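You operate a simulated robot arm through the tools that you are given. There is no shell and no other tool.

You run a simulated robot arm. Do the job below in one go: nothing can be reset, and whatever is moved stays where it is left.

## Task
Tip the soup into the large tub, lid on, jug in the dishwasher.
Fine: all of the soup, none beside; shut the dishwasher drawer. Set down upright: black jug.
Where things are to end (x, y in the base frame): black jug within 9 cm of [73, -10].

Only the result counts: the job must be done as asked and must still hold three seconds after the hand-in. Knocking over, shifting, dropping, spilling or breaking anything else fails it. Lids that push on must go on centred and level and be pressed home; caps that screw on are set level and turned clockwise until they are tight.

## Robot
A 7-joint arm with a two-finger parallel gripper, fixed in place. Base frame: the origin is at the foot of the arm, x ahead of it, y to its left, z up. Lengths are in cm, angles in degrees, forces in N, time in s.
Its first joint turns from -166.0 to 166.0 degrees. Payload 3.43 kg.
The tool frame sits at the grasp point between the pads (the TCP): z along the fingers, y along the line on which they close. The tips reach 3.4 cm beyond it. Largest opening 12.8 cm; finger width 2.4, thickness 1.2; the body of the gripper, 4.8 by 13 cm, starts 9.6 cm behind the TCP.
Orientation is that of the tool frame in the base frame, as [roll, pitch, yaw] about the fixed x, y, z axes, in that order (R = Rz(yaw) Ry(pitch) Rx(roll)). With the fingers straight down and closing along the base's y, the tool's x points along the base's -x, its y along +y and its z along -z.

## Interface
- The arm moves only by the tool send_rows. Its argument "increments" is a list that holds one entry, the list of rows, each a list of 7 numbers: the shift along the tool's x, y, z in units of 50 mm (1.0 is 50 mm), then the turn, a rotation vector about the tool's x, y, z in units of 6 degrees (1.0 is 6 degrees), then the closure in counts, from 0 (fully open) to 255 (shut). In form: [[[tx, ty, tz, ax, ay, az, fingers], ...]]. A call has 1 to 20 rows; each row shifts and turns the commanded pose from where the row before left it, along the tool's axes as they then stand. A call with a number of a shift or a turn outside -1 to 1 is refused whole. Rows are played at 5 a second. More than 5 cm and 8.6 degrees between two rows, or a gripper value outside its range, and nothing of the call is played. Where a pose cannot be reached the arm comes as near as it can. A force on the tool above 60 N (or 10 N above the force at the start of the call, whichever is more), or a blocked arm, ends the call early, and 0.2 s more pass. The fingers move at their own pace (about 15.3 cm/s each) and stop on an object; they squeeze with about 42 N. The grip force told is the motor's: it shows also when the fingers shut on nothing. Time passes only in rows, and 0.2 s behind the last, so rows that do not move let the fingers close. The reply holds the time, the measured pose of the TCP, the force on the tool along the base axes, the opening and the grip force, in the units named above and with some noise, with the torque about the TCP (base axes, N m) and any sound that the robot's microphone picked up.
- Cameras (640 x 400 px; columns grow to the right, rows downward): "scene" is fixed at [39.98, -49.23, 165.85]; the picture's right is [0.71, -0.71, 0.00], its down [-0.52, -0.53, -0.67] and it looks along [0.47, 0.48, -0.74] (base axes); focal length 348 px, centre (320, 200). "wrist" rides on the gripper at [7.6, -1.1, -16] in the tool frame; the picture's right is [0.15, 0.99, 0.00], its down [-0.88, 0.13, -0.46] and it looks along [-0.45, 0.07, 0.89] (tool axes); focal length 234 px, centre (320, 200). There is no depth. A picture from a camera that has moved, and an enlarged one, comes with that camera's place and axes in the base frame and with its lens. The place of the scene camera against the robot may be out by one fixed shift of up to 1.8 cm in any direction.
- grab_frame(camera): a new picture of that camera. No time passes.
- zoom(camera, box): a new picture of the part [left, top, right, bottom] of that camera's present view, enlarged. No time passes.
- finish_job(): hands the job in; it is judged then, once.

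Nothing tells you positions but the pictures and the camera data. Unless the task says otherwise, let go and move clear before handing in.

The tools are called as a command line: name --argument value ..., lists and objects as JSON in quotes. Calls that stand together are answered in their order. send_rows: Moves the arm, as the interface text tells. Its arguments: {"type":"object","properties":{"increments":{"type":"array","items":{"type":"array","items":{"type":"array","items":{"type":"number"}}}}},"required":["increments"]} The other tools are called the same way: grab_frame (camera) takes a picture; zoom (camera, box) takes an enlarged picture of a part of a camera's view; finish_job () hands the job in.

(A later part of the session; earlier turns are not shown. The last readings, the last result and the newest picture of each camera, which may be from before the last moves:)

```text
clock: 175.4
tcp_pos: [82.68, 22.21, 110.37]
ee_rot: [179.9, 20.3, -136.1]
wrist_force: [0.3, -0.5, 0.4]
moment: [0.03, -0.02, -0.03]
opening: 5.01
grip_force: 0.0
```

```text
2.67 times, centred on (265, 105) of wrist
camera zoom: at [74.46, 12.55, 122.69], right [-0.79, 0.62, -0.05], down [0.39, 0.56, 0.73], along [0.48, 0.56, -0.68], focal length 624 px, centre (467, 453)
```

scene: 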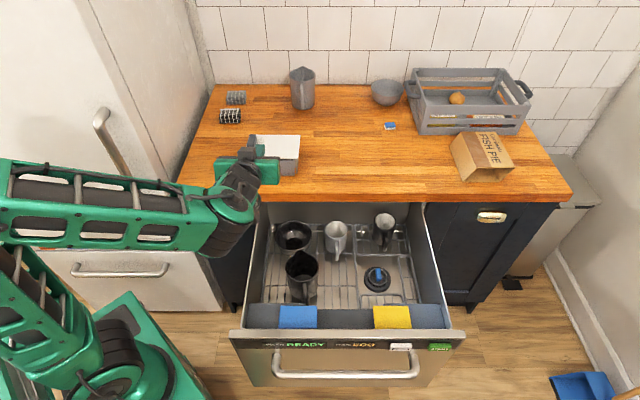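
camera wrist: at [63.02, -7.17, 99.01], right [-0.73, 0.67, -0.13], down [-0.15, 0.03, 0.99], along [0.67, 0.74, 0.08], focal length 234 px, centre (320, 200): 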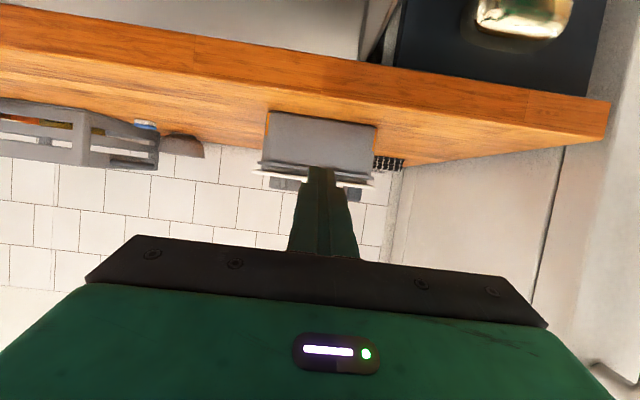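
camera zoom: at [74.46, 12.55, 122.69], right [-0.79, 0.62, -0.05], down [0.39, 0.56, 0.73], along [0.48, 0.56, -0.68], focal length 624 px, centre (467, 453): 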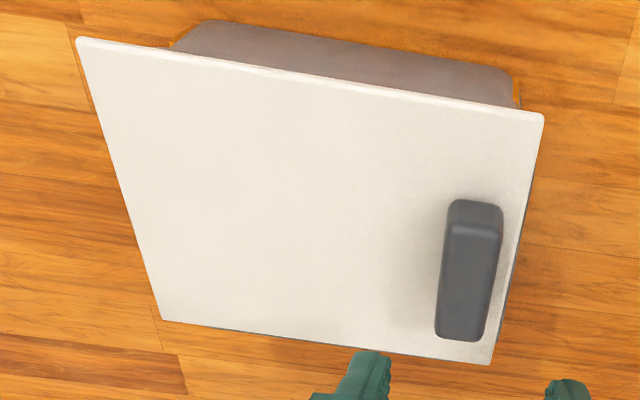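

send_rows --increments '[[[0.103, -0.03, 0.278, 0, 0, 0, 155], [0.103, -0.03, 0.278, 0, 0, 0, 155], [0.103, 0, 0.278, 0, 0, 0, 155], [0.103, 0, 0.278, 0, 0, 0, 155], [0.06, 0, 0.17, 0, 0, 0, 155], [0.03, 0, 0.08, 0, 0, 0, 155], [0, 0, 0, 0, 0, 0, 155]]]'

zoom --camera "wrist" --box '[200, 60, 440, 240]'

```text
clock: 177.0
tcp_pos: [82.99, 21.69, 103.02]
ee_rot: [179.9, 20.3, -136.1]
wrist_force: [0.0, 0.3, -1.2]
moment: [0.0, -0.02, 0.01]
opening: 5.02
grip_force: 0.0
```

```text
2.22 times, centred on (320, 150) of wrist
camera zoom: at [74.72, 12.09, 115.33], right [-0.79, 0.62, -0.05], down [0.39, 0.56, 0.73], along [0.48, 0.56, -0.68], focal length 520 px, centre (320, 311)
```

zoom: 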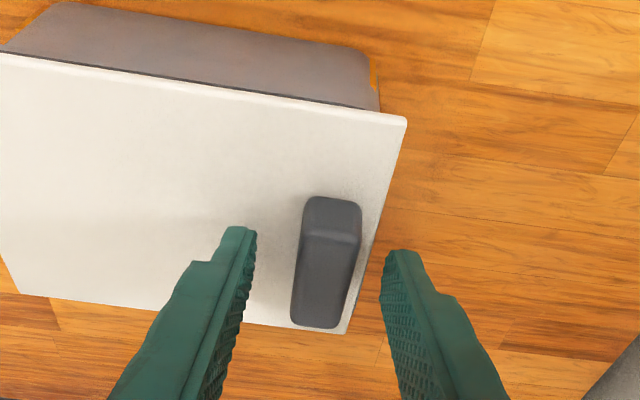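

I'll correct the lateral position by 3 mm, then grip and make a tiny lift.

send_rows --increments '[[[0, 0.058, 0, 0, 0, 0, 155], [0, 0, 0, 0, 0, 0, 155], [0, 0, 0, 0, 0, 0, 200], [0, 0, 0, 0, 0, 0, 255], [0, 0, 0, 0, 0, 0, 255], [0, 0, 0, 0, 0, 0, 255]]]'

```text
clock: 178.4
tcp_pos: [82.8, 21.81, 102.95]
ee_rot: [179.8, 20.3, -136.0]
wrist_force: [-0.8, 0.1, 0.2]
moment: [-0.02, -0.04, 0.0]
opening: 2.06
grip_force: 41.9
```

send_rows --increments '[[[-0.014, 0, -0.0375, 0, 0, 0, 255], [-0.007, 0, -0.019, 0, 0, 0, 255], [-0.015, 0.025, 0.0055, 0, 0, 0, 255], [0, 0.025, 0, 0, 0, 0, 255], [0, 0, 0, 0, 0, 0, 255]]]'

send_rows --increments '[[[0.007, 0, 0.019, 0, 0, 0, 255], [0.007, 0, 0.019, 0, 0, 0, 255], [0.007, 0, 0.019, 0, 0, 0, 255], [0, 0, 0, 0, 0, 0, 255]]]'

```text
clock: 179.6
tcp_pos: [82.69, 22.23, 103.29]
ee_rot: [179.9, 20.2, -136.1]
wrist_force: [-0.3, -0.8, 0.3]
moment: [-0.02, 0.02, -0.04]
opening: 2.08
grip_force: 42.2
```

```text
clock: 180.6
tcp_pos: [82.75, 22.11, 103.01]
ee_rot: [179.9, 20.2, -136.0]
wrist_force: [-0.1, -0.2, -0.4]
moment: [0.0, 0.03, -0.01]
opening: 2.06
grip_force: 42.2
```

send_rows --increments '[[[0.007, 0, 0.019, 0, 0, 0, 255], [0.007, 0, 0.019, 0, 0, 0, 255], [0, 0, 0, 0, 0, 0, 255]]]'

```text
clock: 181.4
tcp_pos: [82.67, 22.25, 102.94]
ee_rot: [-180.0, 20.4, -136.2]
wrist_force: [0.2, -2.4, 6.7]
moment: [-0.17, 0.07, -0.03]
opening: 2.07
grip_force: 42.3
```

send_rows --increments '[[[0.007, 0, 0.019, 0, 0, 0, 255], [0.0035, 0, 0.0095, 0, 0, 0, 255], [0, 0, 0, 0, 0, 0, 255]]]'

zoom --camera "scene" --box '[240, 125, 315, 172]'

```text
clock: 182.2
tcp_pos: [82.68, 22.3, 102.91]
ee_rot: [179.9, 20.5, -136.0]
wrist_force: [1.1, -2.9, 19.9]
moment: [-0.4, 0.09, -0.03]
opening: 2.08
grip_force: 42.1
```

```text
8.51 times, centred on (278, 148) of scene
camera zoom: at [39.98, -49.23, 165.85], right [0.71, -0.71, 0.0], down [-0.52, -0.53, -0.67], along [0.47, 0.48, -0.74], focal length 2963 px, centre (682, 638)
```

zoom: 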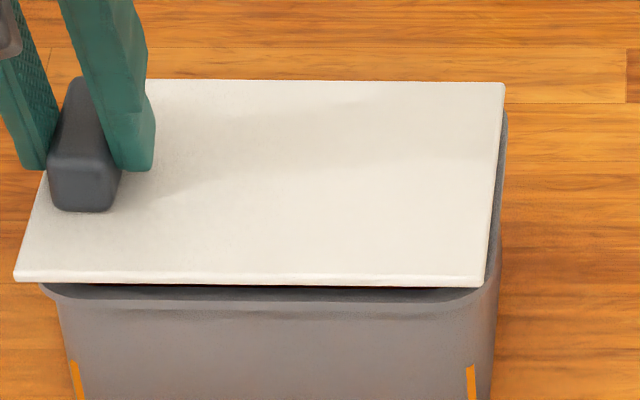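

The lid tilted: its back edge dropped in while the front still sits on the rim, so it needs to move back (+u). I'll nudge it that way under light pressure.

send_rows --increments '[[[-0.0188, 0, 0.0069, 0, 0, 0, 255], [-0.0188, 0, 0.0069, 0, 0, 0, 255], [0, 0, 0, 0, 0, 0, 255]]]'

zoom --camera "scene" --box '[240, 125, 315, 172]'

```text
clock: 183.0
tcp_pos: [82.82, 22.44, 102.93]
ee_rot: [180.0, 20.3, -136.0]
wrist_force: [0.3, -2.1, 18.1]
moment: [0.76, -0.91, -0.07]
opening: 2.07
grip_force: 42.4
```

```text
8.51 times, centred on (278, 148) of scene
camera zoom: at [39.98, -49.23, 165.85], right [0.71, -0.71, 0.0], down [-0.52, -0.53, -0.67], along [0.47, 0.48, -0.74], focal length 2963 px, centre (682, 638)
```

zoom: 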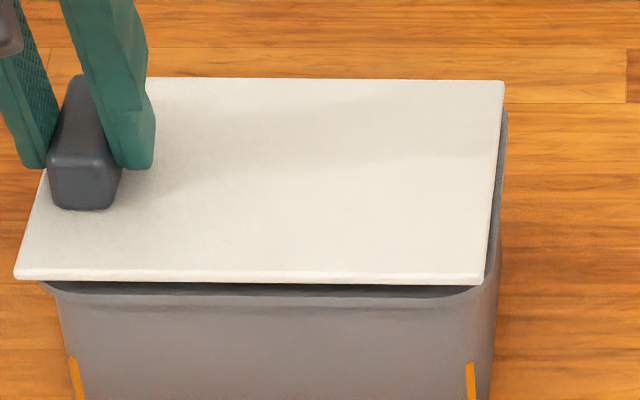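

The moment reading shows contact at the back rim, so the lid is simply tilted in the grip. I'll release so it lies flat, then inspect.

send_rows --increments '[[[-0.007, 0, -0.019, 0, 0, 0, 255], [-0.0035, 0, -0.01, 0, 0, 0, 255], [0, 0, 0, 0, 0, 0, 225], [0, 0, 0, 0, 0, 0, 200], [0, 0, 0, 0, 0, 0, 155], [0, 0, 0, 0, 0, 0, 155]]]'

zoom --camera "scene" --box '[240, 125, 315, 172]'

```text
clock: 184.4
tcp_pos: [82.92, 22.37, 102.96]
ee_rot: [179.9, 20.3, -136.2]
wrist_force: [0.0, 0.2, -0.6]
moment: [-0.01, 0.02, 0.01]
opening: 5.01
grip_force: 0.1
```

```text
8.51 times, centred on (278, 148) of scene
camera zoom: at [39.98, -49.23, 165.85], right [0.71, -0.71, 0.0], down [-0.52, -0.53, -0.67], along [0.47, 0.48, -0.74], focal length 2963 px, centre (682, 638)
```

zoom: 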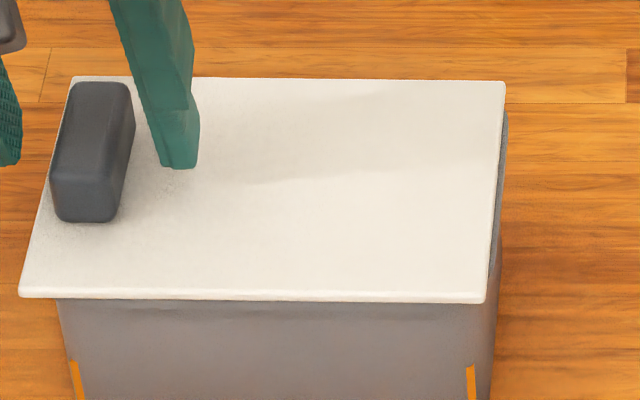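

The lid has dropped flush: the front gap is gone. Now I'll rise, go over the centre with closed fingers, and press it home.

send_rows --increments '[[[-0.03, 0, -0.09, 0, 0, 0, 155], [-0.14, 0, -0.38, 0, 0, 0, 155], [-0.14, 0, -0.38, 0, 0, 0, 155], [-0.14, 0, -0.38, 0, 0, 0, 155], [0, 0, 0, 0, 0.68, 0, 255], [0, 0, 0, 0, 0.68, 0, 255], [0, 0, 0, 0, 0.68, 0, 255], [0, 0, 0, 0, 0.68, 0, 255], [0, 0, 0, 0, 0.66, 0, 255], [-0.08, -0.42, 0, 0, 0, 0, 255], [-0.08, -0.42, 0, 0, 0, 0, 255], [-0.08, -0.42, 0, 0, 0, 0, 255], [0, 0, 0, 0, 0, 0, 255]]]'

grab_frame --camera "wrist"

zoom --camera "scene" --box '[230, 115, 320, 185]'

```text
clock: 187.2
tcp_pos: [88.16, 18.53, 109.49]
ee_rot: [179.9, 0.1, -136.0]
wrist_force: [0.3, 0.0, -1.0]
moment: [0.0, 0.02, 0.01]
opening: 0.03
grip_force: 32.4
```

```text
taken
camera wrist: at [83.61, 12.42, 125.44], right [-0.79, 0.61, 0.0], down [0.54, 0.7, 0.46], along [0.28, 0.36, -0.89], focal length 234 px, centre (320, 200)
```

wrist: 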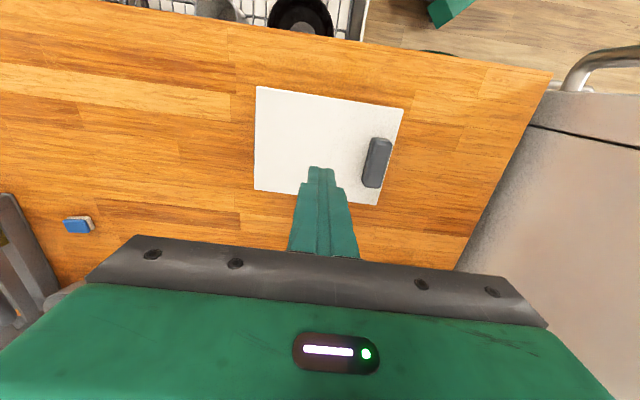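

```text
5.71 times, centred on (275, 150) of scene
camera zoom: at [39.98, -49.23, 165.85], right [0.71, -0.71, 0.0], down [-0.52, -0.53, -0.67], along [0.47, 0.48, -0.74], focal length 1990 px, centre (577, 486)
```

zoom: 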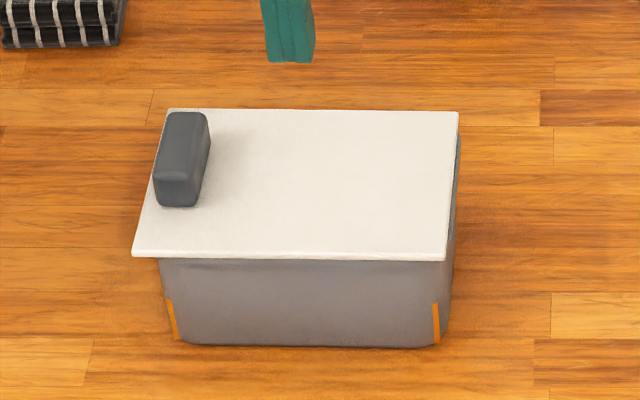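

send_rows --increments '[[[0, 0, 0.4, 0, 0, 0, 255], [0, 0, 0.4, 0, 0, 0, 255], [0, 0, 0.4, 0, 0, 0, 255], [0, 0, 0.2, 0, 0, 0, 255], [0, 0, 0.04, 0, 0, 0, 255], [0, 0, 0, 0, 0, 0, 255]]]'

send_rows --increments '[[[0, 0, 0.03, 0, 0, 0, 255], [0, 0, 0.03, 0, 0, 0, 255], [0, 0, 0, 0, 0, 0, 255]]]'

```text
clock: 188.6
tcp_pos: [88.05, 18.58, 102.39]
ee_rot: [179.9, 0.0, -136.0]
wrist_force: [-0.2, 0.2, 0.3]
moment: [-0.03, 0.02, -0.01]
opening: 0.0
grip_force: 33.3
```

```text
clock: 189.4
tcp_pos: [88.09, 18.51, 102.04]
ee_rot: [179.9, 0.0, -136.0]
wrist_force: [0.0, -0.5, -0.3]
moment: [-0.03, -0.01, 0.03]
opening: 0.0
grip_force: 33.0
```

send_rows --increments '[[[0, 0, 0.03, 0, 0, 0, 255], [0, 0, 0.03, 0, 0, 0, 255], [0, 0, 0, 0, 0, 0, 255]]]'

```text
clock: 190.2
tcp_pos: [88.1, 18.53, 101.83]
ee_rot: [179.9, 0.2, -136.0]
wrist_force: [0.3, 1.6, 16.8]
moment: [0.05, 0.02, 0.04]
opening: 0.0
grip_force: 33.6
```

The lid is 5 mm lower than before. I'll press on.

send_rows --increments '[[[0, 0, 0.02, 0, 0, 0, 255], [0, 0, 0.02, 0, 0, 0, 255], [0, 0, 0, 0, 0, 0, 255]]]'

```text
clock: 191.0
tcp_pos: [88.0, 18.54, 101.86]
ee_rot: [180.0, 0.4, -136.2]
wrist_force: [4.3, 0.0, 51.0]
moment: [-0.07, -0.01, 0.01]
opening: 0.0
grip_force: 33.2
```

zoom --camera "scene" --box '[240, 140, 315, 182]'

zoom --camera "scene" --box '[290, 120, 315, 165]'

zoom --camera "scene" --box '[240, 145, 270, 175]'

```text
8.53 times, centred on (278, 161) of scene
camera zoom: at [39.98, -49.23, 165.85], right [0.71, -0.71, 0.0], down [-0.52, -0.53, -0.67], along [0.47, 0.48, -0.74], focal length 2971 px, centre (683, 533)
```

zoom: 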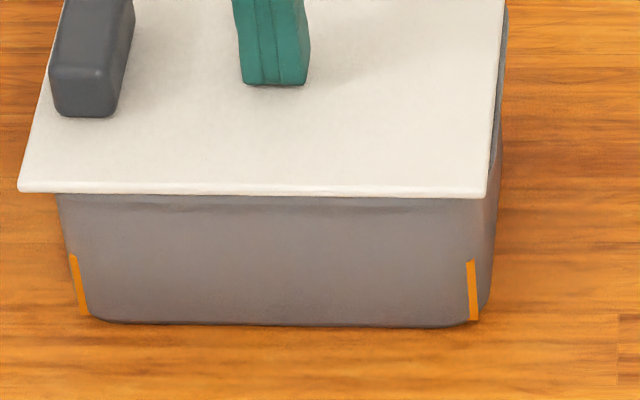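

```text
8.89 times, centred on (302, 142) of scene
camera zoom: at [39.98, -49.23, 165.85], right [0.71, -0.71, 0.0], down [-0.52, -0.53, -0.67], along [0.47, 0.48, -0.74], focal length 3095 px, centre (476, 711)
```

zoom: 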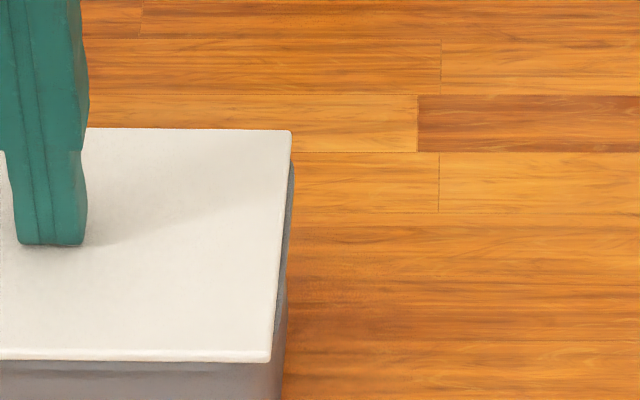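

```text
13.33 times, centred on (255, 160) of scene
camera zoom: at [39.98, -49.23, 165.85], right [0.71, -0.71, 0.0], down [-0.52, -0.53, -0.67], along [0.47, 0.48, -0.74], focal length 4642 px, centre (1187, 733)
```

zoom: 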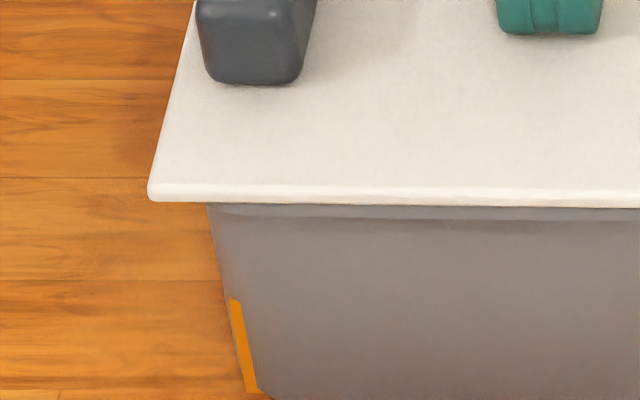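

I'm at 51 N with no more travel, and the lid looks flush at the front but slightly left. I'll take the level front view again to verify.

send_rows --increments '[[[0, 0, -0.1, 0, 0, 0, 255], [0, 0, -0.4, 0, 0, 0, 255], [0, 0, -0.8, 0, 0, 0, 255], [0, 0, -0.8, 0, 0, 0, 255], [0.6, 0, 0, 0, -0.5, 0, 255], [0.6, 0, 0, 0, -0.5, 0, 255], [0.6, 0, 0, 0, -0.5, 0, 255], [0.6, 0, 0, 0, -0.5, 0, 255], [0.5, 0, -0.1, 0, -0.5, 0, 255], [0.5, 0, -0.1, 0, -0.8, 0, 255], [0.2, 0, -0.1, 0, -1, 0, 255], [0, 0, 0, 0, -1, 0, 255], [0, 0, 0, 0, -1, 0, 255], [0, 0, 0, 0, -1, 0, 255], [0, 0, 0, 0, -1, 0, 255], [0, 0, 0, 0, -1, 0, 255], [0, 0, 0, 0, -1, 0, 255], [0, 0, 0, 0, -1, 0, 0], [0, 0, 0, 0, 0, 0, 0]]]'

send_rows --increments '[[[0.53, 0, 0.215, 0, 0, 0, 0], [0.53, 0, 0.215, 0, 0, 0, 0], [0.53, 0, 0.215, 0, 0, 0, 0], [0.53, 0, 0.215, 0, 0, 0, 0], [0, 0, 0, 0, 0, 0, 0]]]'

zoom --camera "wrist" --box '[250, 100, 390, 200]'

zoom --camera "wrist" --box '[250, 150, 310, 195]'

zoom --camera "wrist" --box '[320, 160, 380, 205]'

```text
clock: 195.0
tcp_pos: [74.98, 5.98, 111.07]
ee_rot: [179.9, 67.9, -136.2]
wrist_force: [-0.5, 0.0, 0.4]
moment: [-0.03, 0.0, 0.03]
opening: 12.83
grip_force: 0.1
```

```text
clock: 196.2
tcp_pos: [74.87, 5.84, 99.67]
ee_rot: [179.8, 67.8, -136.3]
wrist_force: [-0.2, -0.6, 0.2]
moment: [-0.02, 0.02, 0.0]
opening: 12.79
grip_force: 0.0
```

```text
4.00 times, centred on (320, 150) of wrist
camera zoom: at [63.05, -7.14, 98.58], right [-0.73, 0.67, -0.13], down [-0.15, 0.03, 0.99], along [0.67, 0.74, 0.08], focal length 937 px, centre (320, 400)
```

zoom: 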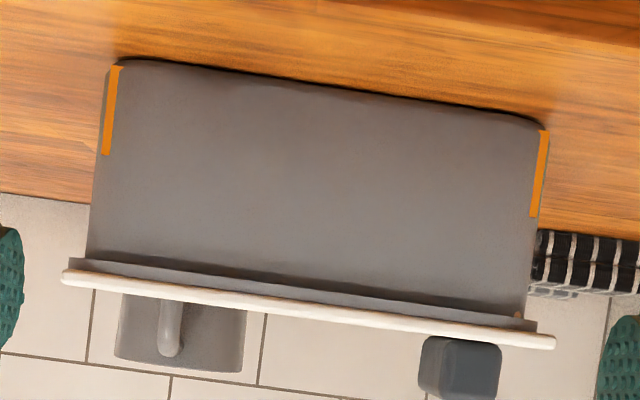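

```text
8.89 times, centred on (280, 172) of wrist
camera zoom: at [63.05, -7.14, 98.58], right [-0.73, 0.67, -0.13], down [-0.15, 0.03, 0.99], along [0.67, 0.74, 0.08], focal length 2082 px, centre (676, 444)
```

zoom: 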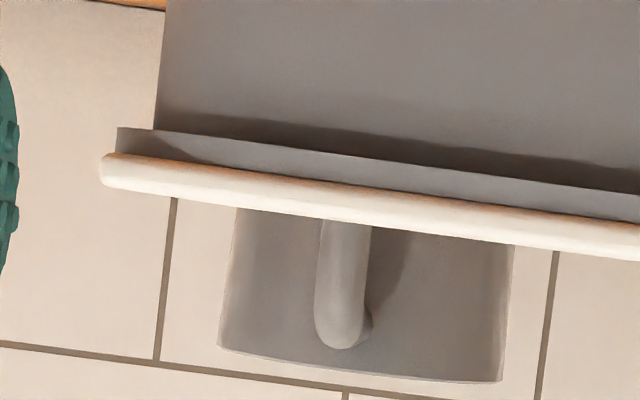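

```text
8.89 times, centred on (350, 182) of wrist
camera zoom: at [63.05, -7.14, 98.58], right [-0.73, 0.67, -0.13], down [-0.15, 0.03, 0.99], along [0.67, 0.74, 0.08], focal length 2082 px, centre (53, 356)
```

zoom: 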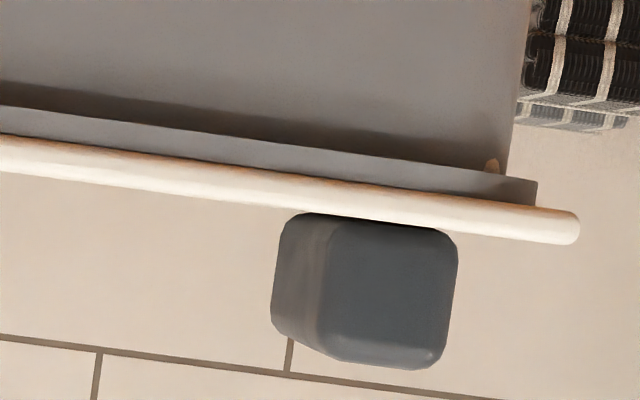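

The lid is now fully seated: the plug is inside, and the plate lies flush and level along the whole rim. Next I'll shut the drawer, so I'll rise and back away to look at the drawer front.

send_rows --increments '[[[-0.74, 0, -0.3, 0, 0, 0, 255], [-0.74, 0, -0.3, 0, 0, 0, 255], [0.3, -0.18, -0.74, 0, 0, 0, 255], [0.3, -0.18, -0.74, 0, 0, 0, 255], [0.3, -0.18, -0.74, 0, 0, 0, 255], [0.3, -0.18, -0.74, 0, 0, 0, 255], [0.3, -0.18, -0.74, 0, 0, 0, 255], [0, 0, 0, 0, 0, 0, 255]]]'

grab_frame --camera "scene"

grab_frame --camera "wrist"

```text
clock: 198.0
tcp_pos: [63.86, -10.87, 107.43]
ee_rot: [179.9, 67.8, -136.1]
wrist_force: [0.0, 0.0, -0.6]
moment: [0.02, -0.02, 0.01]
opening: 0.01
grip_force: 32.8
```

```text
taken
```

scene: 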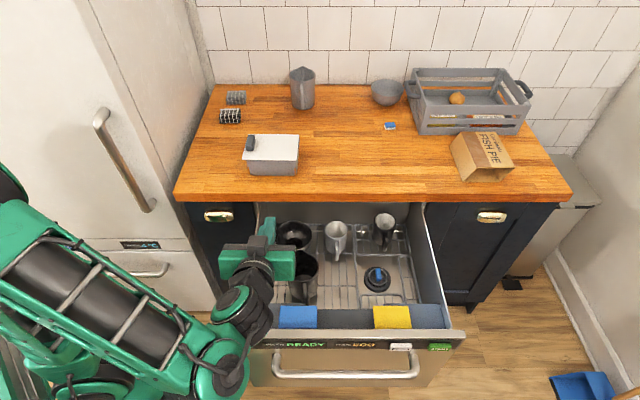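

```text
taken
camera wrist: at [52.0, -24.03, 106.39], right [-0.73, 0.67, -0.14], down [-0.15, 0.03, 0.99], along [0.67, 0.74, 0.08], focal length 234 px, centre (320, 200)
```

wrist: 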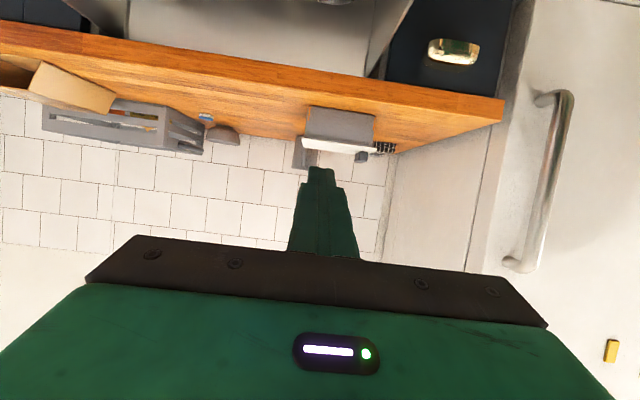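

send_rows --increments '[[[0, 0, 0, 0, 1, 0, 255], [0, 0, 0, 0, 1, 0, 255], [0, 0, 0, 0, 1, 0, 255], [0, 0, 0, 0, 1, 0, 255], [0, 0, 0, 0, 1, 0, 255], [0, 0, 0, 0, 1, 0, 255], [0, 0, 0, 0, 0, 0, 255]]]'

grab_frame --camera "wrist"

```text
clock: 199.6
tcp_pos: [63.72, -11.07, 107.55]
ee_rot: [179.9, 31.7, -136.1]
wrist_force: [-1.0, -1.0, -0.6]
moment: [0.01, 0.01, -0.03]
opening: 0.0
grip_force: 32.5
```

```text
taken
camera wrist: at [53.9, -22.25, 117.14], right [-0.78, 0.63, -0.08], down [0.28, 0.45, 0.85], along [0.57, 0.64, -0.52], focal length 234 px, centre (320, 200)
```

wrist: 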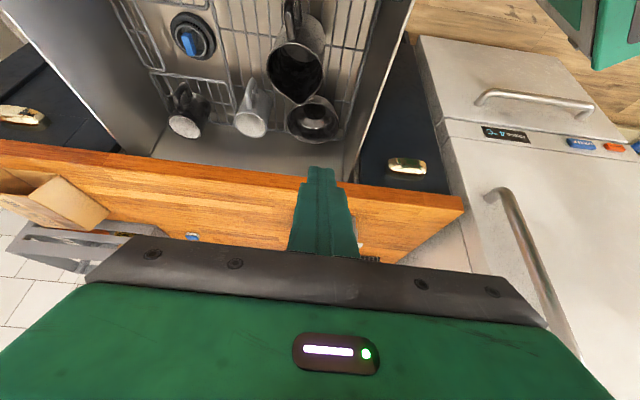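

send_rows --increments '[[[0.62, -0.3, -0.385, 0, 0, 0, 255], [0.62, -0.3, -0.385, 0, 0, 0, 255], [0.62, -0.3, -0.385, 0, 0, 0, 255], [0.62, -0.3, -0.385, 0, 0, 0, 255], [0, 0, 0, 0, 0, 0, 255]]]'

grab_frame --camera "wrist"

grab_frame --camera "scene"

```text
clock: 200.8
tcp_pos: [57.37, -25.72, 107.46]
ee_rot: [179.9, 31.9, -136.0]
wrist_force: [-0.5, 0.1, 0.3]
moment: [-0.03, 0.01, 0.01]
opening: 0.01
grip_force: 33.1
```

```text
taken
camera wrist: at [47.65, -36.84, 116.96], right [-0.78, 0.63, -0.08], down [0.28, 0.45, 0.85], along [0.57, 0.64, -0.52], focal length 234 px, centre (320, 200)
```

wrist: 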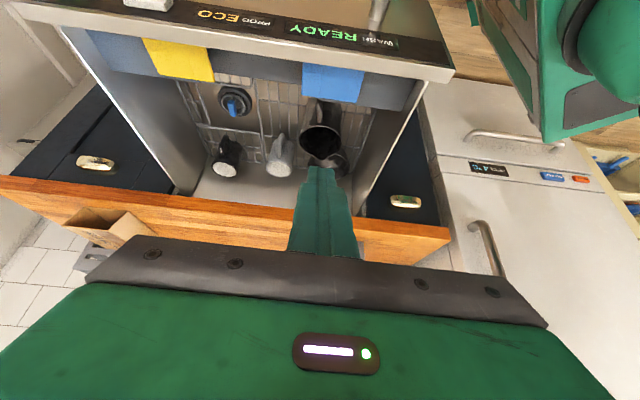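

```text
taken
```

scene: 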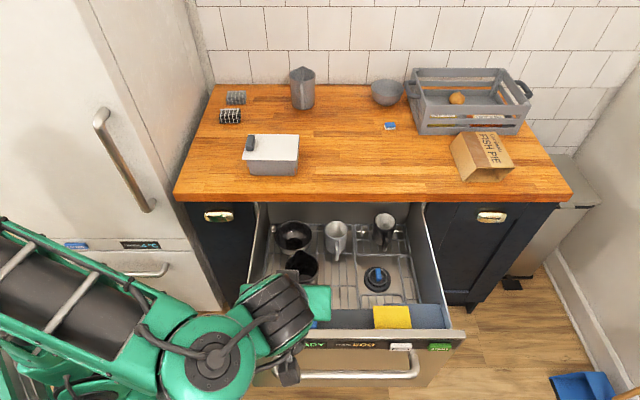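

I can see the drawer front: top edge at about z=82, face at u≈24.5. I'll position the closed fingertips in front of its middle.

send_rows --increments '[[[0.333, -0.48, -0.208, 0, 0, 0, 255], [0.333, -0.48, -0.208, 0, 0, 0, 255], [0.333, -0.48, -0.208, 0, 0, 0, 255], [0.4, 0, 0.65, 0, 0, 0, 255], [0.4, 0, 0.65, 0, 0, 0, 255], [0.4, 0, 0.65, 0, 0, 0, 255], [0, 0, 0, 0, 0, 0, 255]]]'

grab_frame --camera "wrist"

grab_frame --camera "scene"

```text
clock: 202.4
tcp_pos: [58.21, -35.02, 95.95]
ee_rot: [-179.9, 31.8, -135.9]
wrist_force: [0.4, -0.3, 0.6]
moment: [0.04, -0.04, 0.04]
opening: 0.0
grip_force: 32.8
```

```text
taken
camera wrist: at [48.39, -46.05, 105.48], right [-0.78, 0.63, -0.08], down [0.28, 0.45, 0.85], along [0.57, 0.64, -0.52], focal length 234 px, centre (320, 200)
```

wrist: 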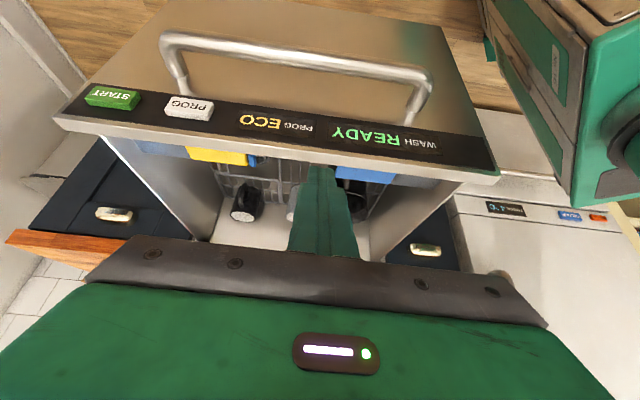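

```text
taken
```

scene: 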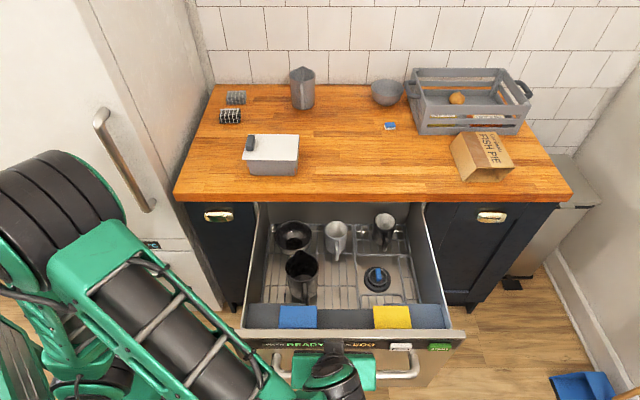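

I have a clear view of the panel. I'll lower the fingertips to the middle of the strip, between the two display texts and above the handle.

send_rows --increments '[[[0.34, 0, 0.55, 0, 0, 0, 255], [0.34, 0, 0.55, 0, 0, 0, 255], [0.34, 0, 0.55, 0, 0, 0, 255], [0.34, 0, 0.55, 0, 0, 0, 255], [0, 0, 0, 0, 0, 0, 255]]]'

grab_frame --camera "wrist"

grab_frame --camera "scene"

```text
clock: 203.6
tcp_pos: [58.17, -34.82, 83.04]
ee_rot: [-180.0, 31.8, -136.1]
wrist_force: [0.0, 0.2, -0.2]
moment: [-0.01, 0.0, -0.01]
opening: 0.02
grip_force: 33.5
```

```text
taken
camera wrist: at [48.23, -45.95, 92.66], right [-0.78, 0.63, -0.08], down [0.28, 0.45, 0.85], along [0.57, 0.64, -0.52], focal length 234 px, centre (320, 200)
```

wrist: 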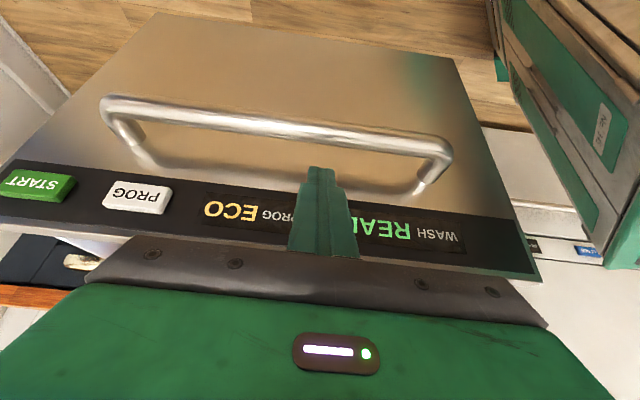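

```text
taken
```

scene: 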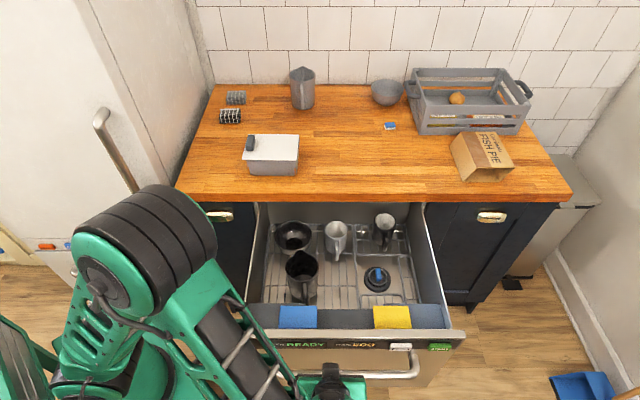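

Aligned above the handle bar. I'll advance slowly until contact.

send_rows --increments '[[[-0.17, 0, 0.106, 0, 0, 0, 255], [-0.17, 0, 0.106, 0, 0, 0, 255], [-0.17, 0, 0.106, 0, 0, 0, 255], [-0.12, 0, 0.075, 0, 0, 0, 255], [-0.08, 0, 0.05, 0, 0, 0, 255], [-0.08, 0, 0.05, 0, 0, 0, 255], [0, 0, 0, 0, 0, 0, 255]]]'

grab_frame --camera "wrist"

```text
clock: 205.2
tcp_pos: [61.61, -31.43, 83.16]
ee_rot: [179.9, 31.8, -135.9]
wrist_force: [-0.1, -0.9, -0.6]
moment: [0.01, -0.05, 0.01]
opening: 0.01
grip_force: 33.2
```

```text
taken
camera wrist: at [51.75, -42.66, 92.75], right [-0.78, 0.63, -0.08], down [0.28, 0.45, 0.85], along [0.57, 0.64, -0.52], focal length 234 px, centre (320, 200)
```

wrist: 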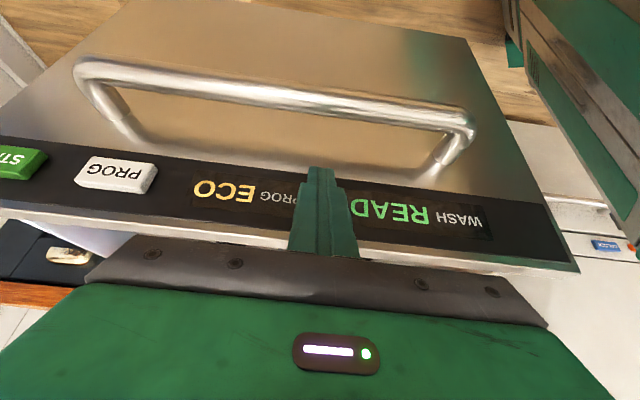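

send_rows --increments '[[[-0.085, 0, 0.053, 0, 0, 0, 255], [-0.085, 0, 0.053, 0, 0, 0, 255], [-0.085, 0, 0.053, 0, 0, 0, 255], [-0.085, 0, 0.053, 0, 0, 0, 255], [-0.085, 0, 0.053, 0, 0, 0, 255], [-0.085, 0, 0.053, 0, 0, 0, 255], [0, 0, 0, 0, 0, 0, 255]]]'

grab_frame --camera "wrist"

grab_frame --camera "scene"

```text
clock: 206.8
tcp_pos: [63.76, -29.38, 83.11]
ee_rot: [179.9, 31.8, -135.9]
wrist_force: [-0.2, 0.6, 0.4]
moment: [-0.01, -0.01, -0.02]
opening: 0.0
grip_force: 32.9
```

```text
taken
camera wrist: at [53.91, -40.58, 92.73], right [-0.78, 0.62, -0.08], down [0.28, 0.45, 0.85], along [0.57, 0.64, -0.52], focal length 234 px, centre (320, 200)
```

wrist: 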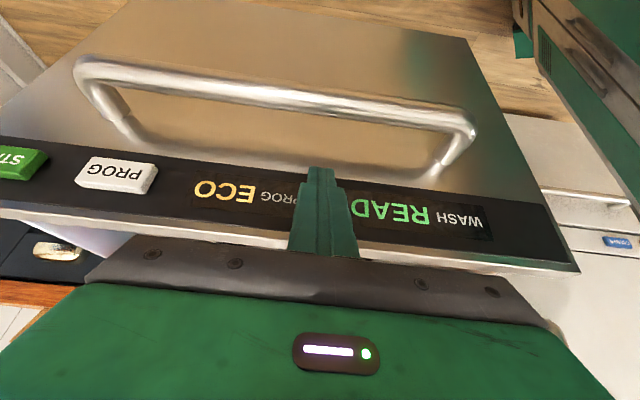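

```text
taken
```

scene: 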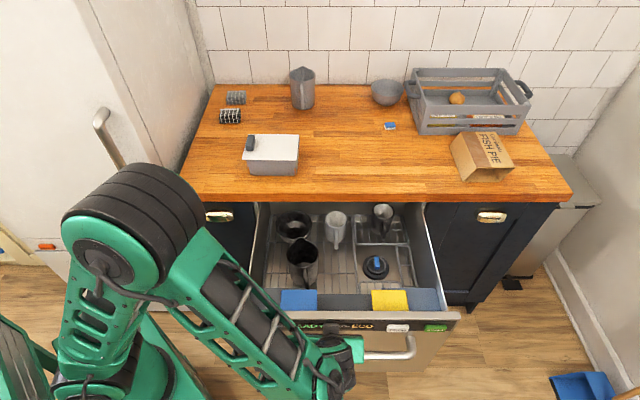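

The drawer slides easily with the push and the jug stays upright. I'll continue slowly.

send_rows --increments '[[[-0.1, 0, 0.062, 0, 0, 0, 255], [-0.12, 0, 0.0746, 0, 0, 0, 255], [-0.12, 0, 0.0746, 0, 0, 0, 255], [-0.12, 0, 0.0746, 0, 0, 0, 255], [-0.12, 0, 0.0746, 0, 0, 0, 255], [-0.12, 0, 0.0746, 0, 0, 0, 255], [-0.12, 0, 0.0746, 0, 0, 0, 255], [-0.12, 0, 0.0746, 0, 0, 0, 255], [-0.12, 0, 0.0746, 0, 0, 0, 255], [-0.12, 0, 0.0746, 0, 0, 0, 255], [-0.12, 0, 0.0746, 0, 0, 0, 255], [-0.12, 0, 0.0746, 0, 0, 0, 255], [-0.12, 0, 0.0746, 0, 0, 0, 255], [-0.12, 0, 0.0746, 0, 0, 0, 255], [-0.08, 0, 0.05, 0, 0, 0, 255], [-0.05, 0, 0.031, 0, 0, 0, 255], [0, 0, 0, 0, 0, 0, 255]]]'

grab_frame --camera "scene"

grab_frame --camera "wrist"

```text
clock: 210.4
tcp_pos: [71.35, -22.05, 83.1]
ee_rot: [179.9, 31.8, -136.0]
wrist_force: [-1.8, -2.1, 1.2]
moment: [0.01, 0.03, 0.0]
opening: 0.01
grip_force: 32.8
```

```text
taken
```

scene: 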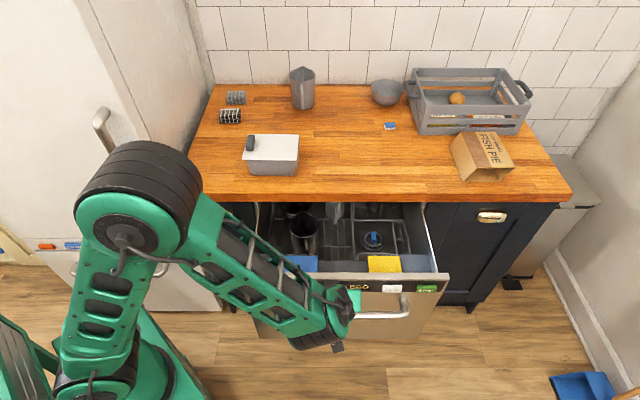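

```text
taken
camera wrist: at [61.48, -33.35, 92.62], right [-0.78, 0.63, -0.08], down [0.28, 0.45, 0.85], along [0.57, 0.64, -0.52], focal length 234 px, centre (320, 200)
```

wrist: 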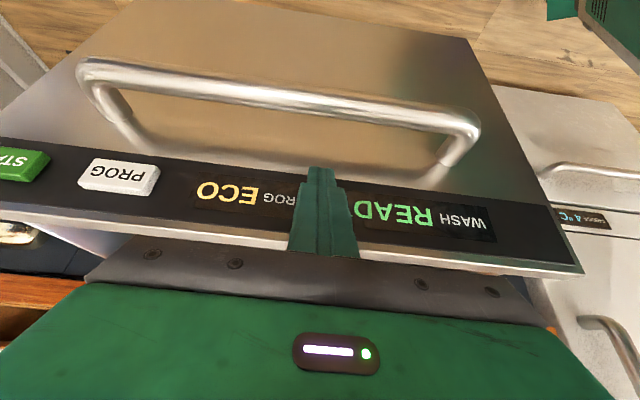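

send_rows --increments '[[[-0.1, 0, 0.062, 0, 0, 0, 255], [-0.12, 0, 0.0746, 0, 0, 0, 255], [-0.12, 0, 0.0746, 0, 0, 0, 255], [-0.12, 0, 0.0746, 0, 0, 0, 255], [-0.12, 0, 0.0746, 0, 0, 0, 255], [-0.12, 0, 0.0746, 0, 0, 0, 255], [-0.12, 0, 0.0746, 0, 0, 0, 255], [-0.12, 0, 0.0746, 0, 0, 0, 255], [-0.12, 0, 0.0746, 0, 0, 0, 255], [-0.12, 0, 0.0746, 0, 0, 0, 255], [-0.12, 0, 0.0746, 0, 0, 0, 255], [-0.12, 0, 0.0746, 0, 0, 0, 255], [-0.12, 0, 0.0746, 0, 0, 0, 255], [-0.12, 0, 0.0746, 0, 0, 0, 255], [-0.12, 0, 0.0746, 0, 0, 0, 255], [-0.1, 0, 0.062, 0, 0, 0, 255], [-0.06, 0, 0.037, 0, 0, 0, 255], [0, 0, 0, 0, 0, 0, 255]]]'

grab_frame --camera "scene"

grab_frame --camera "wrist"

```text
clock: 214.2
tcp_pos: [79.55, -14.31, 83.18]
ee_rot: [179.8, 31.8, -136.1]
wrist_force: [-1.4, -0.8, 0.8]
moment: [-0.06, 0.05, 0.0]
opening: 0.0
grip_force: 33.4
```

```text
taken
```

scene: 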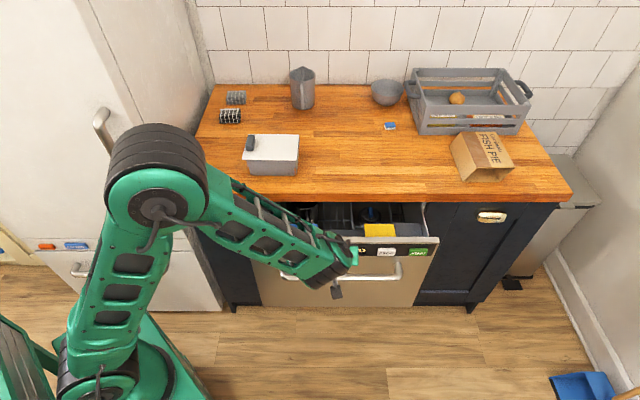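

```text
taken
camera wrist: at [69.68, -25.41, 92.8], right [-0.78, 0.63, -0.08], down [0.28, 0.45, 0.85], along [0.57, 0.64, -0.52], focal length 234 px, centre (320, 200)
```

wrist: 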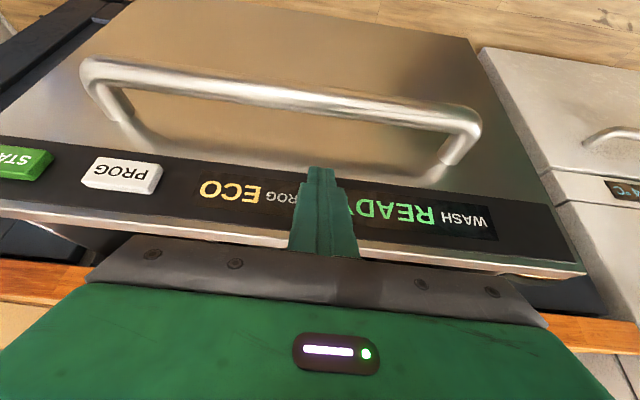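

send_rows --increments '[[[-0.1, 0, 0.062, 0, 0, 0, 255], [-0.12, 0, 0.0746, 0, 0, 0, 255], [-0.12, 0, 0.0746, 0, 0, 0, 255], [-0.12, 0, 0.0746, 0, 0, 0, 255], [-0.12, 0, 0.0746, 0, 0, 0, 255], [-0.12, 0, 0.0746, 0, 0, 0, 255], [-0.12, 0, 0.0746, 0, 0, 0, 255], [-0.12, 0, 0.0746, 0, 0, 0, 255], [-0.12, 0, 0.0746, 0, 0, 0, 255], [-0.12, 0, 0.0746, 0, 0, 0, 255], [-0.12, 0, 0.0746, 0, 0, 0, 255], [-0.08, 0, 0.05, 0, 0, 0, 255], [-0.06, 0, 0.037, 0, 0, 0, 255], [0, 0, 0, 0, 0, 0, 255]]]'

grab_frame --camera "scene"

grab_frame --camera "wrist"

```text
clock: 217.2
tcp_pos: [85.51, -8.26, 83.29]
ee_rot: [179.8, 31.8, -136.1]
wrist_force: [-1.5, -0.3, 0.5]
moment: [0.0, 0.01, 0.01]
opening: 0.02
grip_force: 33.0
```

```text
taken
```

scene: 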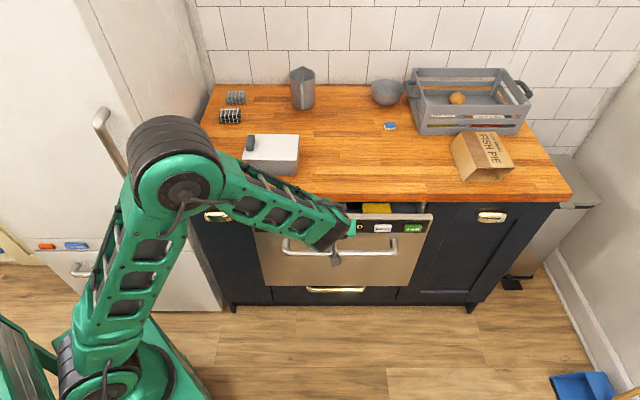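

```text
taken
camera wrist: at [75.67, -19.42, 92.73], right [-0.78, 0.63, -0.08], down [0.28, 0.45, 0.85], along [0.57, 0.64, -0.52], focal length 234 px, centre (320, 200)
```

wrist: 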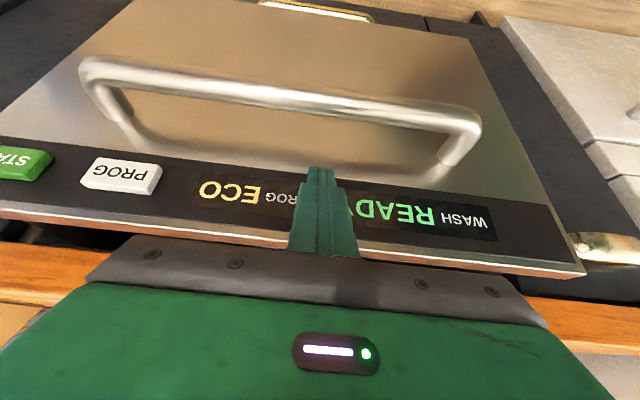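

send_rows --increments '[[[-0.085, 0, 0.053, 0, 0, 0, 255], [-0.085, 0, 0.053, 0, 0, 0, 255], [-0.085, 0, 0.053, 0, 0, 0, 255], [-0.085, 0, 0.053, 0, 0, 0, 255], [-0.085, 0, 0.053, 0, 0, 0, 255], [-0.085, 0, 0.053, 0, 0, 0, 255], [0, 0, 0, 0, 0, 0, 255]]]'

zoom --camera "scene" --box '[240, 170, 460, 310]'

```text
clock: 218.8
tcp_pos: [87.61, -6.39, 83.19]
ee_rot: [180.0, 31.7, -136.0]
wrist_force: [0.3, -0.2, 1.1]
moment: [0.0, -0.01, -0.01]
opening: 0.0
grip_force: 33.4
```

```text
2.86 times, centred on (350, 240) of scene
camera zoom: at [39.98, -49.23, 165.85], right [0.71, -0.71, 0.0], down [-0.52, -0.53, -0.67], along [0.47, 0.48, -0.74], focal length 995 px, centre (234, 86)
```

zoom: 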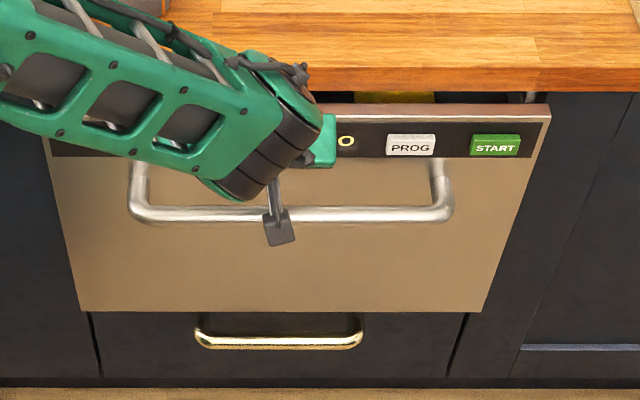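

send_rows --increments '[[[-0.07, 0, 0.0435, 0, 0, 0, 255], [-0.07, 0, 0.0435, 0, 0, 0, 255], [-0.07, 0, 0.0435, 0, 0, 0, 255], [-0.07, 0, 0.0435, 0, 0, 0, 255], [-0.07, 0, 0.0435, 0, 0, 0, 255], [0, 0, 0, 0, 0, 0, 255]]]'

zoom --camera "scene" --box '[240, 170, 460, 310]'

grab_frame --camera "wrist"

```text
clock: 220.2
tcp_pos: [88.98, -4.85, 83.26]
ee_rot: [179.9, 31.8, -136.0]
wrist_force: [-0.5, -0.4, -0.3]
moment: [0.01, 0.02, -0.02]
opening: 0.0
grip_force: 32.8
```

```text
2.86 times, centred on (350, 240) of scene
camera zoom: at [39.98, -49.23, 165.85], right [0.71, -0.71, 0.0], down [-0.52, -0.53, -0.67], along [0.47, 0.48, -0.74], focal length 995 px, centre (234, 86)
```

zoom: 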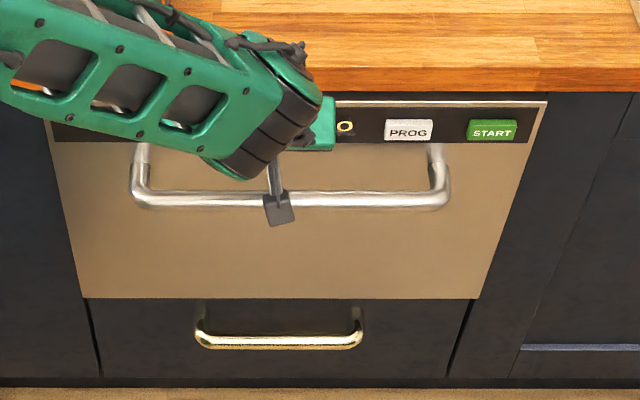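

```text
taken
camera wrist: at [79.28, -16.04, 92.77], right [-0.78, 0.63, -0.08], down [0.28, 0.45, 0.85], along [0.57, 0.64, -0.52], focal length 234 px, centre (320, 200)
```

wrist: 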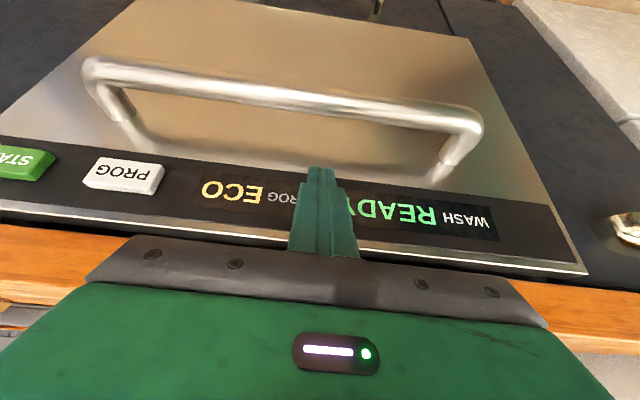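

send_rows --increments '[[[-0.05, 0, 0.031, 0, 0, 0, 255], [-0.05, 0, 0.031, 0, 0, 0, 255], [-0.05, 0, 0.031, 0, 0, 0, 255], [-0.05, 0, 0.031, 0, 0, 0, 255], [0, 0, 0, 0, 0, 0, 255]]]'

zoom --camera "scene" --box '[240, 170, 460, 310]'

```text
clock: 221.4
tcp_pos: [90.2, -4.1, 83.27]
ee_rot: [179.9, 31.8, -136.2]
wrist_force: [-1.0, -1.9, 0.0]
moment: [-0.02, -0.02, 0.0]
opening: 0.01
grip_force: 33.0
```

```text
2.86 times, centred on (350, 240) of scene
camera zoom: at [39.98, -49.23, 165.85], right [0.71, -0.71, 0.0], down [-0.52, -0.53, -0.67], along [0.47, 0.48, -0.74], focal length 995 px, centre (234, 86)
```

zoom: 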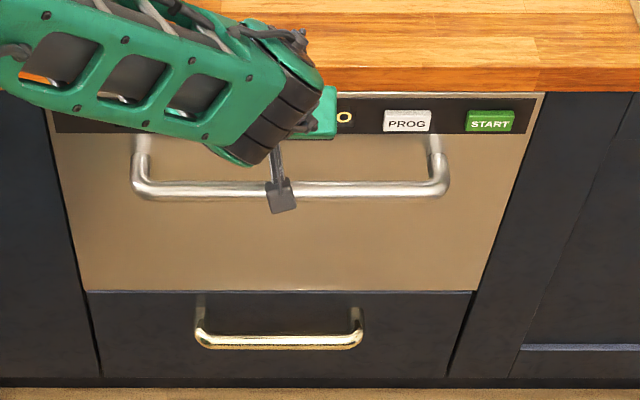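

send_rows --increments '[[[-0.034, 0, 0.021, 0, 0, 0, 255], [-0.034, 0, 0.021, 0, 0, 0, 255], [-0.034, 0, 0.021, 0, 0, 0, 255], [-0.034, 0, 0.021, 0, 0, 0, 255], [0, 0, 0, 0, 0, 0, 255]]]'

zoom --camera "scene" --box '[240, 170, 460, 310]'

```text
clock: 222.6
tcp_pos: [90.8, -3.49, 83.16]
ee_rot: [179.8, 31.9, -136.0]
wrist_force: [-2.6, -1.3, 0.9]
moment: [-0.01, 0.01, 0.03]
opening: 0.0
grip_force: 33.2
```

```text
2.86 times, centred on (350, 240) of scene
camera zoom: at [39.98, -49.23, 165.85], right [0.71, -0.71, 0.0], down [-0.52, -0.53, -0.67], along [0.47, 0.48, -0.74], focal length 995 px, centre (234, 86)
```

zoom: 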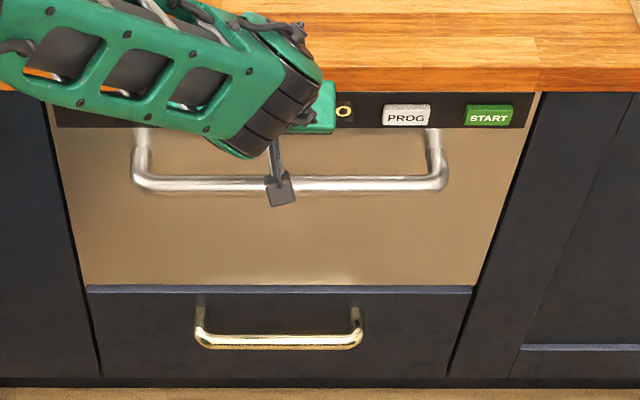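

send_rows --increments '[[[-0.034, 0, 0.021, 0, 0, 0, 255], [-0.034, 0, 0.021, 0, 0, 0, 255], [-0.034, 0, 0.021, 0, 0, 0, 255], [-0.034, 0, 0.021, 0, 0, 0, 255], [0, 0, 0, 0, 0, 0, 255]]]'

zoom --camera "scene" --box '[240, 170, 460, 310]'

```text
clock: 223.8
tcp_pos: [91.01, -3.36, 83.18]
ee_rot: [179.8, 31.5, -136.3]
wrist_force: [-25.3, -19.2, 1.1]
moment: [-0.56, 0.39, 0.18]
opening: 0.01
grip_force: 33.2
```

```text
2.86 times, centred on (350, 240) of scene
camera zoom: at [39.98, -49.23, 165.85], right [0.71, -0.71, 0.0], down [-0.52, -0.53, -0.67], along [0.47, 0.48, -0.74], focal length 995 px, centre (234, 86)
```

zoom: 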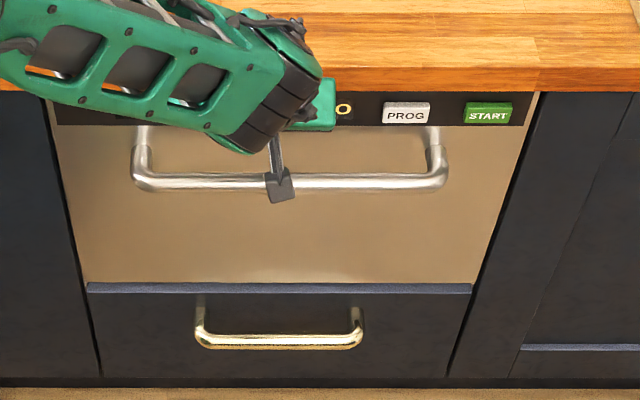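

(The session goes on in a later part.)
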